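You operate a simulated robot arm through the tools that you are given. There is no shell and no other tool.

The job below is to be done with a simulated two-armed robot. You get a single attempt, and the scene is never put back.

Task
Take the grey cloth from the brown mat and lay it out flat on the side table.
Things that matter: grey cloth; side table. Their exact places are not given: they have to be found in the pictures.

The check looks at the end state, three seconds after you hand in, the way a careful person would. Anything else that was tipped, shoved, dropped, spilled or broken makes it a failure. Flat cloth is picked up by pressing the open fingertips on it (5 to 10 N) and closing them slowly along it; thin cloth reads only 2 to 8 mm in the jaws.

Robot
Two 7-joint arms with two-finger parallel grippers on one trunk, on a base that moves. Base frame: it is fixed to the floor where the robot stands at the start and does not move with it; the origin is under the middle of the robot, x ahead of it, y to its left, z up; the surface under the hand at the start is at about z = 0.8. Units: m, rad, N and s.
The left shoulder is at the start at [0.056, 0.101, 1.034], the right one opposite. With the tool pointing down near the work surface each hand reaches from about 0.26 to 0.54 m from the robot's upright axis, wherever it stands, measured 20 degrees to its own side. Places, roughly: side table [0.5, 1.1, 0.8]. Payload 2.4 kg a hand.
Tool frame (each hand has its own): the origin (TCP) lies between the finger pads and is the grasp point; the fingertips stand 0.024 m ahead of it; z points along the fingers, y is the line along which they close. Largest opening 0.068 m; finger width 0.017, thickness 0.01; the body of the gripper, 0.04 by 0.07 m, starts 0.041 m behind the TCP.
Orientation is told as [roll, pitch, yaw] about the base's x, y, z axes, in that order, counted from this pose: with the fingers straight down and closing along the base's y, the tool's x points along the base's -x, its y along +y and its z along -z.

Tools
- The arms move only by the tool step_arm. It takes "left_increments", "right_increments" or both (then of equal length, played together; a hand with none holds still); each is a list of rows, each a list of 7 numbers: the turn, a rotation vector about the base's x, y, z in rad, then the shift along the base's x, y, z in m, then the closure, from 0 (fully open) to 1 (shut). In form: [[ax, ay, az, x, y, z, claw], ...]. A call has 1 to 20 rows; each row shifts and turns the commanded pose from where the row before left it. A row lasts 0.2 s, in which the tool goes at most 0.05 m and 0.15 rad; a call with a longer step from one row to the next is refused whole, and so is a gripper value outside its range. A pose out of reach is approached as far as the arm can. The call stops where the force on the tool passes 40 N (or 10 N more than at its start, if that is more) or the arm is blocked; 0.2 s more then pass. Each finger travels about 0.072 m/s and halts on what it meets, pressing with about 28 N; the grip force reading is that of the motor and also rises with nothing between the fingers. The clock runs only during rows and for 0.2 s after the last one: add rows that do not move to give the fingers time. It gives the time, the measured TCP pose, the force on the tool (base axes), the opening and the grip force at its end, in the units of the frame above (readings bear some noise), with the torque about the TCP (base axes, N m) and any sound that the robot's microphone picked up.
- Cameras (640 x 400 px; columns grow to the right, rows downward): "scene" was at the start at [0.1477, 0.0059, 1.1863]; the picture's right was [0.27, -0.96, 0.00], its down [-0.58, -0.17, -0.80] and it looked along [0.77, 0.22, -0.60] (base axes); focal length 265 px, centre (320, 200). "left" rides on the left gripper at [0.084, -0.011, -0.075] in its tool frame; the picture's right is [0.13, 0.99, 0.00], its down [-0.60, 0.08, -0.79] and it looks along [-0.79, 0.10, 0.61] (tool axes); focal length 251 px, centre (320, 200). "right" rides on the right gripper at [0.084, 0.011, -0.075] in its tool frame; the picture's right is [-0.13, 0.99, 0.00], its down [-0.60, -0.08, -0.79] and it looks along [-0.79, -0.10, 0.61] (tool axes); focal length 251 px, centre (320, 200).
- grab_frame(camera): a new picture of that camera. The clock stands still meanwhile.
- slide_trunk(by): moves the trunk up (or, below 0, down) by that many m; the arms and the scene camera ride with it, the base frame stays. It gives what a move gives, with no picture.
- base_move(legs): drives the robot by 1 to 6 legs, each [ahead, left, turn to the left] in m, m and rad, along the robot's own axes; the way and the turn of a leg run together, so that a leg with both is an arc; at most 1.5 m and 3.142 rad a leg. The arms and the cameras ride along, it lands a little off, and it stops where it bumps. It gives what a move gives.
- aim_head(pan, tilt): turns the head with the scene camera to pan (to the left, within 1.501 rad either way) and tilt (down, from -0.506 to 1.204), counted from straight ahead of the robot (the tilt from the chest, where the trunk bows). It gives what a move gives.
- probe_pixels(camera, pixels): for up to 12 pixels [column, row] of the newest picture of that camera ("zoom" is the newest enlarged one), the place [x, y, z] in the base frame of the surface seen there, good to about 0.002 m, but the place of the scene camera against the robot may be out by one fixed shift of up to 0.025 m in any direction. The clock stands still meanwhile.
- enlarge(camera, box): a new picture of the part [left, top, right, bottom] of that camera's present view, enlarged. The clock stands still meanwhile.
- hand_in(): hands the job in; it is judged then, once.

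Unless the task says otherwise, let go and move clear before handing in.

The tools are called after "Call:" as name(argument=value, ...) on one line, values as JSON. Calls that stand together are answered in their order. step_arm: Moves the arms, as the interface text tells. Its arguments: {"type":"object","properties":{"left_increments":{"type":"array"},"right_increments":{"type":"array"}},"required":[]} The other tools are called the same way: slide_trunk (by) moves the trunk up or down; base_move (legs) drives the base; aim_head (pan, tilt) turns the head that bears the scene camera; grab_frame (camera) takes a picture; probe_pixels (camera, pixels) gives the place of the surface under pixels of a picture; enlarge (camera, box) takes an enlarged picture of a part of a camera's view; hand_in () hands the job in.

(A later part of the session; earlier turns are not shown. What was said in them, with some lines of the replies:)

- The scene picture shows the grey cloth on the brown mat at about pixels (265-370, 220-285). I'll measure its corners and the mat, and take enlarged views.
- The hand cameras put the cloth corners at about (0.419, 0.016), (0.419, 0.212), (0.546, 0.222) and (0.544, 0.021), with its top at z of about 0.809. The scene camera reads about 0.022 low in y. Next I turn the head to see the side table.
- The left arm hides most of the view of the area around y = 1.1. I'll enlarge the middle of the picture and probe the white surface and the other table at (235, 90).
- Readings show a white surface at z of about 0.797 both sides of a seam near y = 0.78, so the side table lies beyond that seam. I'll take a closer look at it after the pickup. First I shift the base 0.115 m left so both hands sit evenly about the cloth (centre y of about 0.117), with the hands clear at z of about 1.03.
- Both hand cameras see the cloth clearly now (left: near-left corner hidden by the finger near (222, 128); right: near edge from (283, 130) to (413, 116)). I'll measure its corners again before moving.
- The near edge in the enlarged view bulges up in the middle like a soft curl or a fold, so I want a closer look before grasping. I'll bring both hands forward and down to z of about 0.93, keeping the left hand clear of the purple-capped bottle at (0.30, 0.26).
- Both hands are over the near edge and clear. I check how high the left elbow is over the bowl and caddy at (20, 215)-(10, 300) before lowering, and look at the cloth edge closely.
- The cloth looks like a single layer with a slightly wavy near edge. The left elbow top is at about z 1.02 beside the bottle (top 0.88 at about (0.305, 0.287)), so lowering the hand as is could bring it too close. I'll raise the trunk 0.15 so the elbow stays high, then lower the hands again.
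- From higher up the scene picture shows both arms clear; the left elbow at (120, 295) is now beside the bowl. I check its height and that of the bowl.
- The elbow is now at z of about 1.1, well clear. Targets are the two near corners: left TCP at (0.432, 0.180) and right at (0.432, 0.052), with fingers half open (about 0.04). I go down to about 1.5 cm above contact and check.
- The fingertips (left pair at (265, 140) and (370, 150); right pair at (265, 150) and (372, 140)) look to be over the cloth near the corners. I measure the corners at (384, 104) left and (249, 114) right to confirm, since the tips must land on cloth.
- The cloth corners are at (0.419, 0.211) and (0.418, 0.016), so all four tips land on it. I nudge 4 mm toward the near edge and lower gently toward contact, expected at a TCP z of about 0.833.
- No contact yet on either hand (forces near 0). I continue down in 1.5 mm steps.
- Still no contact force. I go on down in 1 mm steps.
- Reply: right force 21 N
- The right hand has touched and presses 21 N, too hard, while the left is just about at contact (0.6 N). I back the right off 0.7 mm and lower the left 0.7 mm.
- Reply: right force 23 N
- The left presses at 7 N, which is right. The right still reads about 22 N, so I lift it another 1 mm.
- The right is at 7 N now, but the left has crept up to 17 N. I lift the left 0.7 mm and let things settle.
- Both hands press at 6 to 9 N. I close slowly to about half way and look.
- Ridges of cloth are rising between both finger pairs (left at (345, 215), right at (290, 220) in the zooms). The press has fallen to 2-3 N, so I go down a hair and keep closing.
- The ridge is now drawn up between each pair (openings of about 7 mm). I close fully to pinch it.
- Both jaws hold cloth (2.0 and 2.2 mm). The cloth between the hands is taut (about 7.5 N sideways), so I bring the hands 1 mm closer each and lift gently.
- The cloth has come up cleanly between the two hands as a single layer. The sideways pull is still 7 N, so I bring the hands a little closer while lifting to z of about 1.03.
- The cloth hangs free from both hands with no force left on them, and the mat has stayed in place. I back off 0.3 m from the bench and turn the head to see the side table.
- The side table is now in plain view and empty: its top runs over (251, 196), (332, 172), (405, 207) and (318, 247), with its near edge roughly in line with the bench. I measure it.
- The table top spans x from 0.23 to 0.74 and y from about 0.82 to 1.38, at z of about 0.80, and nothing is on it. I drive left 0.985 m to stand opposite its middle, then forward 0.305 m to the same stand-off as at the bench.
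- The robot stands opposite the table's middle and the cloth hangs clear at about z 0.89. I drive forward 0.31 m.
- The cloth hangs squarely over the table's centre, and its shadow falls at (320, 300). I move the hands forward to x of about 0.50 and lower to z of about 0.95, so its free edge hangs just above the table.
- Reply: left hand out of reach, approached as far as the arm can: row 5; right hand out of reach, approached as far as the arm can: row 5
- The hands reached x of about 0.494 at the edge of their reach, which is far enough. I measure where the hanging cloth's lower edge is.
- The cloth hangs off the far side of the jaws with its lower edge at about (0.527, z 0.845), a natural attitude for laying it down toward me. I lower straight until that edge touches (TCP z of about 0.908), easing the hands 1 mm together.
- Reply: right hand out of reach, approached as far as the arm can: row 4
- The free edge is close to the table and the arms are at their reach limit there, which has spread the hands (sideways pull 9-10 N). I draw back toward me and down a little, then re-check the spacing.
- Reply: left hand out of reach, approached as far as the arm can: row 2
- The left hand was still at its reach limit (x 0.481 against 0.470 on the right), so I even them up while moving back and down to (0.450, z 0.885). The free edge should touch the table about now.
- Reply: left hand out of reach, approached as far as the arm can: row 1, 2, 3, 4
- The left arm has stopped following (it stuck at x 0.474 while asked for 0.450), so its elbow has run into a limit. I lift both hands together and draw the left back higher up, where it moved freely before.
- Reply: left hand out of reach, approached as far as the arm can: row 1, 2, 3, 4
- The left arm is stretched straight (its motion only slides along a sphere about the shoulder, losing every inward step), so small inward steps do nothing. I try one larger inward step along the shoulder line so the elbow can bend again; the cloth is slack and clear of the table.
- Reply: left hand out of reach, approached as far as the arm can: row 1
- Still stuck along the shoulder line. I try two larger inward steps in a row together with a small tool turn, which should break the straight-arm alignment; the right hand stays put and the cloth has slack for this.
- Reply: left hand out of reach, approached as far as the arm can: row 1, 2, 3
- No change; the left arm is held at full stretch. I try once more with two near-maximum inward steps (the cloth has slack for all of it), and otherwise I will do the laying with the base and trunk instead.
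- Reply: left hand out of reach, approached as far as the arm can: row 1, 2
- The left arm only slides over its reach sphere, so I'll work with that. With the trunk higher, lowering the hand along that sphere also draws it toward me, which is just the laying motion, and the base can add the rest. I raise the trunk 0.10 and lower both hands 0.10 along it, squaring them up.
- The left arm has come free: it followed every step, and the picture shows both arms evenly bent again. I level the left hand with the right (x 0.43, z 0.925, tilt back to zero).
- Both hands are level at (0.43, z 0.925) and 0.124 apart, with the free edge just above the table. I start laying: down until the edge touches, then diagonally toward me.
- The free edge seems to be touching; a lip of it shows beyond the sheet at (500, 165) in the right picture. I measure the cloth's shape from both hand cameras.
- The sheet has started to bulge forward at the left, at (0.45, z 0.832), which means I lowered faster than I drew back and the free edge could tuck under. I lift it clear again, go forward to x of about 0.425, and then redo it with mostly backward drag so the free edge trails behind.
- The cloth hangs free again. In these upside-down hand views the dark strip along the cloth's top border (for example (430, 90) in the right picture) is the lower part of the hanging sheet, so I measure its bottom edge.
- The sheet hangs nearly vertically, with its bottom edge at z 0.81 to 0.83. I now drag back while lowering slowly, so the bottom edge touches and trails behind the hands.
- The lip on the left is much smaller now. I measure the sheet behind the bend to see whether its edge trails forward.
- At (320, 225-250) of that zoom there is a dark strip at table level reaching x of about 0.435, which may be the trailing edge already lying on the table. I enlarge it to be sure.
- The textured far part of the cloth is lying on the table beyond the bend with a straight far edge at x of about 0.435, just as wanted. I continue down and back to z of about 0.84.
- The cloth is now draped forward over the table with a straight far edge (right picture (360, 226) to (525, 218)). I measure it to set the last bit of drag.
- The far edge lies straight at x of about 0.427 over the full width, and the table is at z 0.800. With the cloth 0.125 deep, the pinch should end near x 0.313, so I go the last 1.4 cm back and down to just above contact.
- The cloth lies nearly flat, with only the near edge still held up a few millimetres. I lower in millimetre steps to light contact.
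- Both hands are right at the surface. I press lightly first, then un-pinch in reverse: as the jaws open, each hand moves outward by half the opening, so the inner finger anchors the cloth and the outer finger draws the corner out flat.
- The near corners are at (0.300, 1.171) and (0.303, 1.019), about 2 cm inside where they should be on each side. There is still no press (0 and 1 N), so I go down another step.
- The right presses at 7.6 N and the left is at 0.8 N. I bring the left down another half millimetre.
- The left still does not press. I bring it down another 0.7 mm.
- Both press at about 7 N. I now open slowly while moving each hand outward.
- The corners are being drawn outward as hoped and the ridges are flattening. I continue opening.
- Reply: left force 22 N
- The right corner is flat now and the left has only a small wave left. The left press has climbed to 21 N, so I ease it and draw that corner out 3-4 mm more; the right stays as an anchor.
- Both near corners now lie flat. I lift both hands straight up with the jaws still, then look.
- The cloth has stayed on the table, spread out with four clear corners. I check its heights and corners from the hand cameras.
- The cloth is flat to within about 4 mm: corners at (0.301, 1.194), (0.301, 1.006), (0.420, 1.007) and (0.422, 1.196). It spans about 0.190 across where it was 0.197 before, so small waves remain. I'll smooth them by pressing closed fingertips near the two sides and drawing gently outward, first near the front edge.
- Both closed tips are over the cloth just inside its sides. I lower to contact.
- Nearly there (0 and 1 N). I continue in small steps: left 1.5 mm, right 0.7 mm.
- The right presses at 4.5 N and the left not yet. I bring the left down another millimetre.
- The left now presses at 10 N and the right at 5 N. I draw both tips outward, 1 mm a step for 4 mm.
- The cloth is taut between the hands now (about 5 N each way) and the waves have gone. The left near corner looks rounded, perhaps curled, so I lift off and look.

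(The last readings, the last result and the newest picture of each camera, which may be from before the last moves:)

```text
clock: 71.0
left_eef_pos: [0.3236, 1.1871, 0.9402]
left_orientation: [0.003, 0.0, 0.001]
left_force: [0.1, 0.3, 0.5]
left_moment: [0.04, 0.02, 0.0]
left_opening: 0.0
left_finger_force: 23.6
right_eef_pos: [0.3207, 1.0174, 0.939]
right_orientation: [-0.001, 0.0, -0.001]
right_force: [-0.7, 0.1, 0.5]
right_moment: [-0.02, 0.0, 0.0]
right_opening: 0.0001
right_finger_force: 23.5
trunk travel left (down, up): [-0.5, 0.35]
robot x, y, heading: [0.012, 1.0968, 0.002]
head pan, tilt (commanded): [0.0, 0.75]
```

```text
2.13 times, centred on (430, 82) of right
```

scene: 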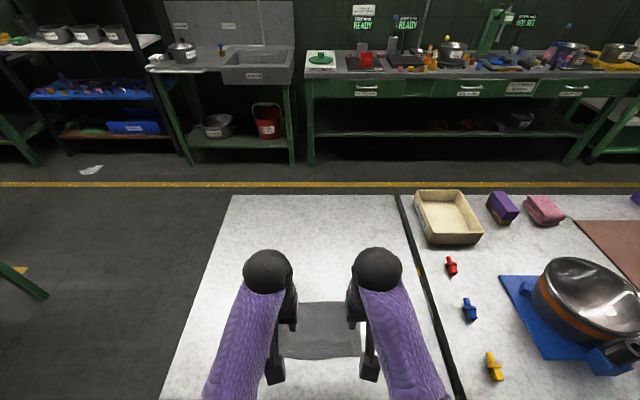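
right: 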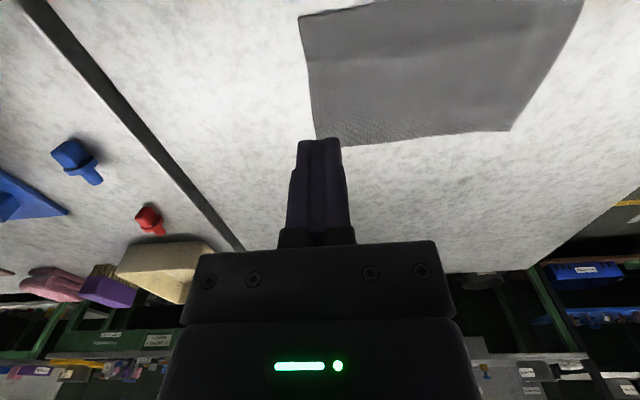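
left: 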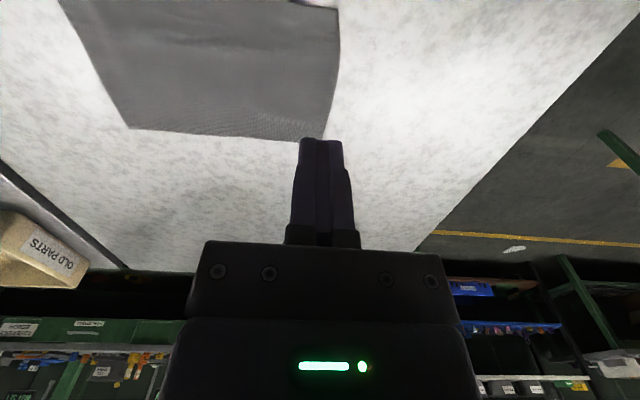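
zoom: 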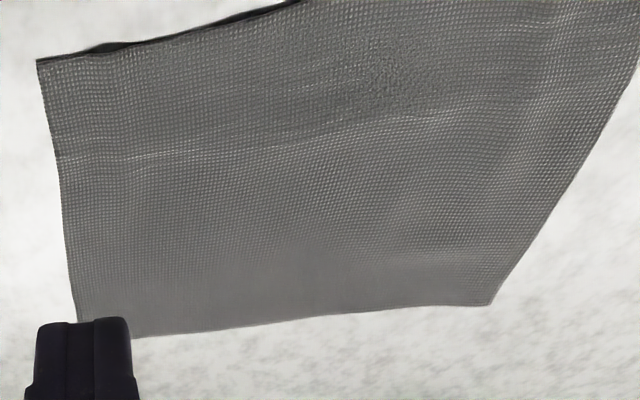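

The left near corner is intact and sharp at (550, 40), though the near edge beside it is still slightly raised at (470, 28). I back off 0.13 m with the hands raised, to get the whole cloth in view and measure it.

Call:
step_arm(left_increments=[[0, 0, 0, 0, 0.01, 0.03, 1], [0, 0, 0, 0, 0.02, 0.03, 1], [0, 0, 0, 0, 0.02, 0.02, 1]], right_increments=[[0, 0, 0, 0, -0.01, 0.03, 1], [0, 0, 0, 0, -0.02, 0.03, 1], [0, 0, 0, 0, -0.02, 0.02, 1]])

Call:
base_move(legs=[[-0.13, 0, 0]])

Call:
grab_frame(camera="left")

Call:
grab_frame(camera="right")

Call:
grab_frame(camera="scene")

```text
clock: 71.5
left_eef_pos: [0.3288, 1.2503, 0.9776]
left_orientation: [0.12, -0.026, 0.038]
left_force: [9.2, 4.9, -7.1]
left_moment: [-0.13, -0.16, -0.21]
left_opening: 0.0
left_finger_force: 23.3
left hand out of reach, approached as far as the arm can: row 2
right_eef_pos: [0.3211, 0.9245, 0.971]
right_orientation: [-0.207, -0.014, -0.047]
right_force: [8.3, -8.2, -7.3]
right_moment: [0.4, -0.1, 0.63]
right_opening: 0.0002
right_finger_force: 23.3
right hand out of reach, approached as far as the arm can: row 2
trunk travel left (down, up): [-0.5, 0.35]
robot x, y, heading: [0.0107, 1.0967, -0.003]
head pan, tilt (commanded): [0.0, 0.75]
stopped in row 2 (left hand): the force on the tool passed its limit at 92 N (the readings are from after the stop); the commanded pose is now the measured one
```

```text
clock: 72.8
left_eef_pos: [0.1975, 1.2481, 0.9769]
left_orientation: [0.123, -0.025, 0.042]
left_force: [16.8, 5.0, -12.7]
left_moment: [0.12, -0.05, 0.18]
left_opening: 0.0
left_finger_force: 24.3
right_eef_pos: [0.1908, 0.9239, 0.9696]
right_orientation: [-0.205, -0.015, -0.051]
right_force: [15.8, -3.4, -12.2]
right_moment: [-0.11, -0.05, -0.12]
right_opening: 0.0
right_finger_force: 24.1
trunk travel left (down, up): [-0.5, 0.35]
robot x, y, heading: [-0.1199, 1.0939, 0.0]
head pan, tilt (commanded): [0.0, 0.75]
```

```text
taken
```

left: 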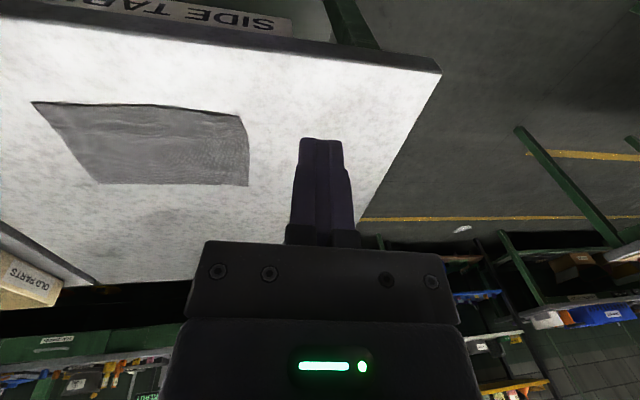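

```text
taken
```

right: 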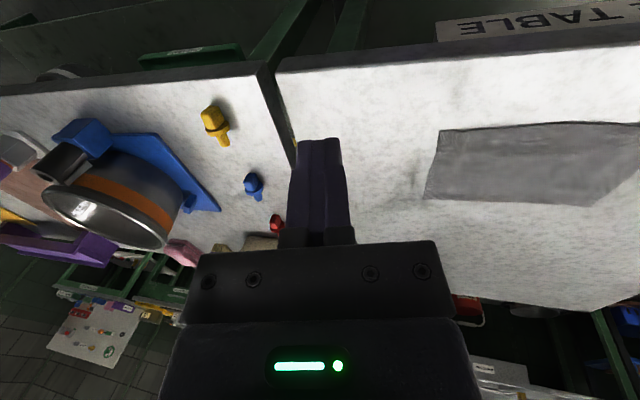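

```text
taken
```

scene: 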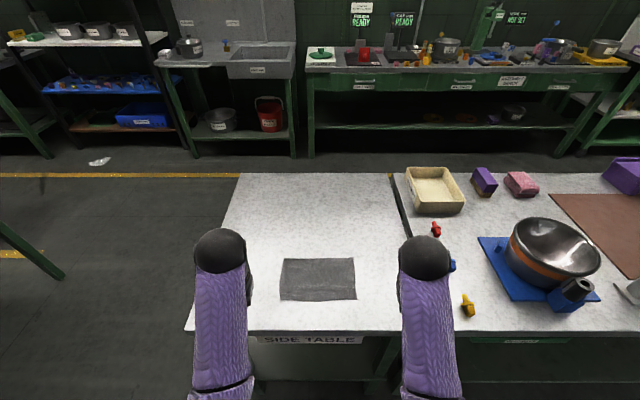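

The arms met a limit of their own while spreading at that height (a brief force spike in the air), but nothing else was touched and the base backed off normally. The scene picture shows the cloth as a clean rectangle on the side table at (318, 278); I look closer and measure it.

Call:
enlarge(camera="left", box=[20, 85, 270, 205])

Call:
enlarge(camera="scene", box=[260, 240, 380, 320])

Call:
probe_pixels(camera="left", pixels=[[37, 104], [238, 118], [247, 183], [100, 182], [90, 106], [140, 108], [180, 111], [215, 114], [150, 140], [200, 150], [100, 140], [170, 175]])

Call:
probe_pixels(camera="left", pixels=[[60, 104], [120, 107], [200, 112], [228, 117], [240, 140], [248, 165], [68, 140], [125, 125], [180, 125], [220, 130], [140, 160], [300, 110]])

```text
2.56 times, centred on (145, 145) of left
```

zoom: 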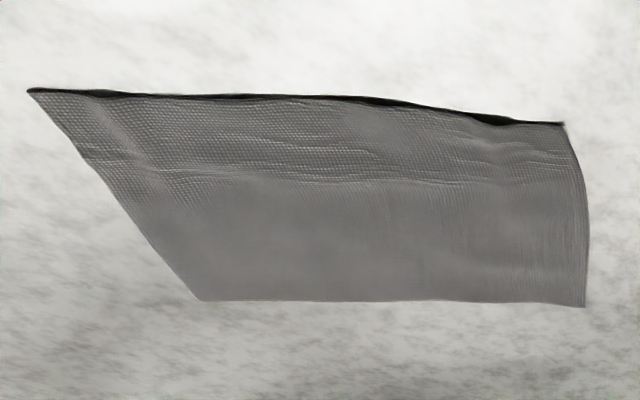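

```text
5.00 times, centred on (320, 280) of scene
```

zoom: 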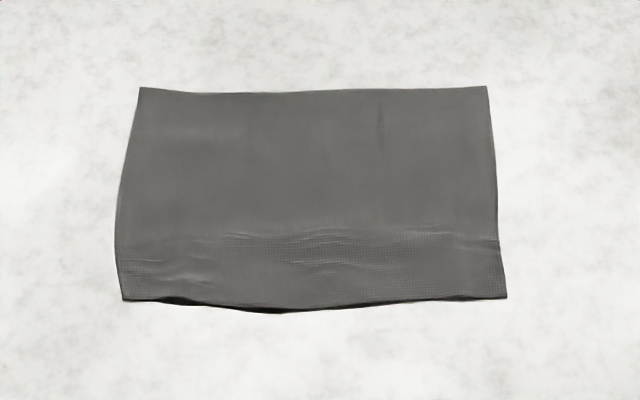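

```text
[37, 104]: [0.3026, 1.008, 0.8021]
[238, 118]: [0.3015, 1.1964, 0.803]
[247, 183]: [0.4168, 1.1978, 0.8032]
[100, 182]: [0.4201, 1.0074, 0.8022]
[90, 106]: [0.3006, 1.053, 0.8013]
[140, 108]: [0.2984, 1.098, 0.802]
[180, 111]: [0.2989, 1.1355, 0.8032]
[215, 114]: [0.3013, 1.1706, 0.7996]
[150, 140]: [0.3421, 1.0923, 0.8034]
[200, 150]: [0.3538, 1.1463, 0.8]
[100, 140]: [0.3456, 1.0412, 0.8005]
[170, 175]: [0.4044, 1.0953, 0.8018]
```

```text
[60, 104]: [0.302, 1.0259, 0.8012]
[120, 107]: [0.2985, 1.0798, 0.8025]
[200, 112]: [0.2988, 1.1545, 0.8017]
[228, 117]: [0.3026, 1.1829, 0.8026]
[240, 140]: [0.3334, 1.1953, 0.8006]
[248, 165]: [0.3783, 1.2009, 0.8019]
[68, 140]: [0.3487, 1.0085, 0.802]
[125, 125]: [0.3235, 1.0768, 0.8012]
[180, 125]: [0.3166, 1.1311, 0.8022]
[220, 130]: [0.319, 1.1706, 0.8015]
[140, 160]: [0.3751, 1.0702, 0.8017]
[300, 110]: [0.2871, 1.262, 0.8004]
```

All points of the cloth read z 0.800 to 0.804 on a table at 0.800, with corners at (0.303, 1.008), (0.302, 1.196), (0.417, 1.198) and (0.420, 1.007), so it lies flat and well inside the table top. I back the robot further away and take a last look round.

Call:
base_move(legs=[[-0.2, 0, 0]])

Call:
aim_head(pan=-0.45, tilt=0.55)

Call:
grab_frame(camera="scene")

Call:
grab_frame(camera="right")

```text
clock: 74.4
left_eef_pos: [0.0012, 1.2493, 0.9781]
left_orientation: [0.122, -0.024, 0.042]
left_force: [14.0, 3.1, -11.1]
left_moment: [0.07, -0.03, 0.08]
left_opening: 0.0002
left_finger_force: 23.5
right_eef_pos: [-0.0069, 0.9262, 0.9696]
right_orientation: [-0.206, -0.014, -0.051]
right_force: [13.3, -4.5, -10.1]
right_moment: [0.02, -0.01, 0.02]
right_opening: 0.0
right_finger_force: 23.6
trunk travel left (down, up): [-0.5, 0.35]
robot x, y, heading: [-0.317, 1.0977, -0.001]
head pan, tilt (commanded): [0.0, 0.75]
```

```text
clock: 75.3
left_eef_pos: [0.0008, 1.2494, 0.9784]
left_orientation: [0.124, -0.023, 0.043]
left_force: [9.9, 2.7, -8.0]
left_moment: [0.03, -0.04, 0.05]
left_opening: 0.0
left_finger_force: 23.9
right_eef_pos: [-0.0067, 0.9238, 0.9703]
right_orientation: [-0.207, -0.014, -0.052]
right_force: [10.7, -3.8, -6.7]
right_moment: [-0.01, -0.07, 0.03]
right_opening: 0.0
right_finger_force: 22.9
trunk travel left (down, up): [-0.5, 0.35]
robot x, y, heading: [-0.3139, 1.1003, 0.001]
head pan, tilt (commanded): [-0.45, 0.55]
```

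```text
taken
```

scene: 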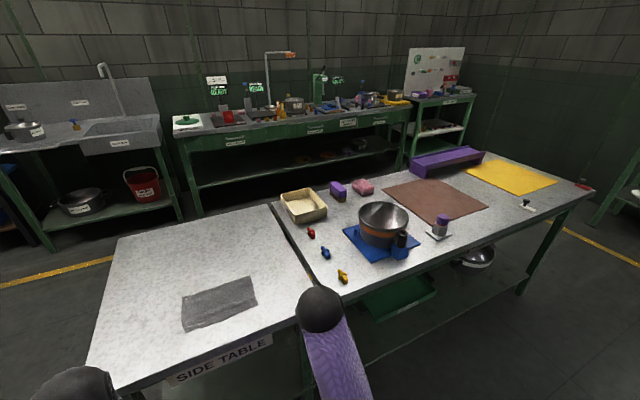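

```text
taken
```

right: 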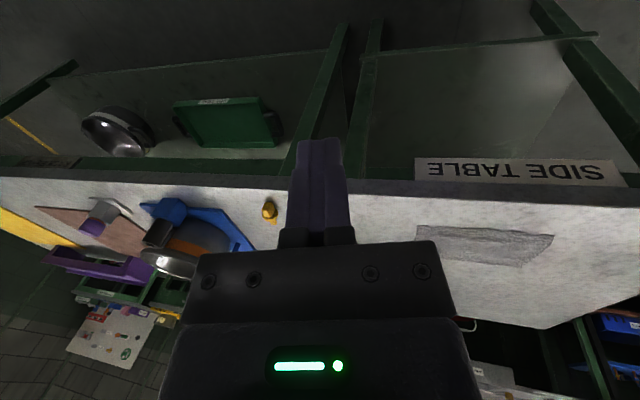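

The overview shows the mat empty and in place, the bottle, bowl, tray and small parts undisturbed, and the cloth flat on the side table at (220, 302). I take one last close look at it before handing in.

Call:
enlarge(camera="scene", box=[150, 250, 290, 350])

Call:
enlarge(camera="scene", box=[270, 150, 600, 300])

```text
4.00 times, centred on (220, 300) of scene
```

zoom: 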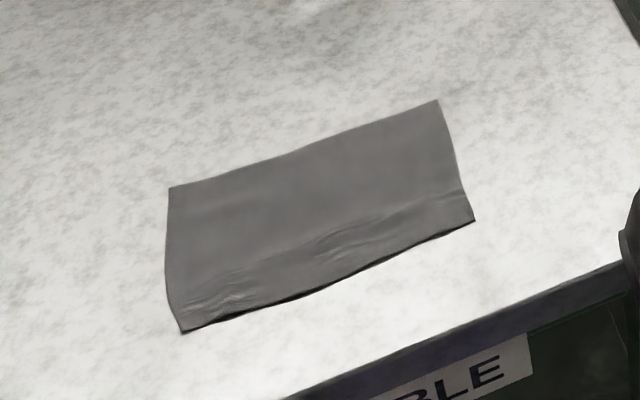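

```text
1.94 times, centred on (435, 225) of scene
```

zoom: 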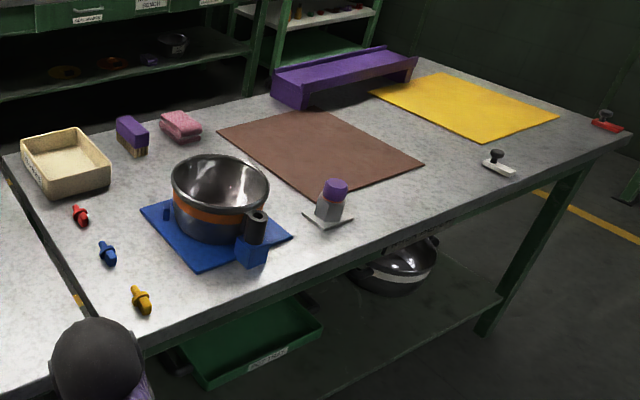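

The close view shows the cloth as one unfolded layer with all four corners spread, wholly on the side table. Everything on the bench stands where it was, and both hands are empty and clear, so I hand in.

Call:
hand_in()

```text
The job is handed in.
```

The grey cloth is off the brown mat and lying flat on the side table. It is one unfolded layer with all four corners spread. I have handed the job in, but no verdict has come back yet.

- **Flatness:** the last measurements put the cloth at z 0.800 to 0.804 on a table at 0.800. A few shallow waves a few millimetres high remain near the front edge. It spans about 0.19 m across, against about 0.197 m on the mat.
- **Position:** it sits about 0.07 m in from the table's front edge, nearer the front than the middle.
- **Other objects:** in the final pictures the mat, bottle, bowl, tray and small parts stand where they were.
- **Problems on the way:**
  - The left arm got stuck fully stretched while I was lowering the cloth. Raising the trunk freed it.
  - After I let go, both arms hit a limit as I spread them. The left hand's force reading spiked to 92 N; the hands were clear above the table and nothing appeared to be touched.

Both hands are empty, and the robot has backed about 0.3 m away from the table.
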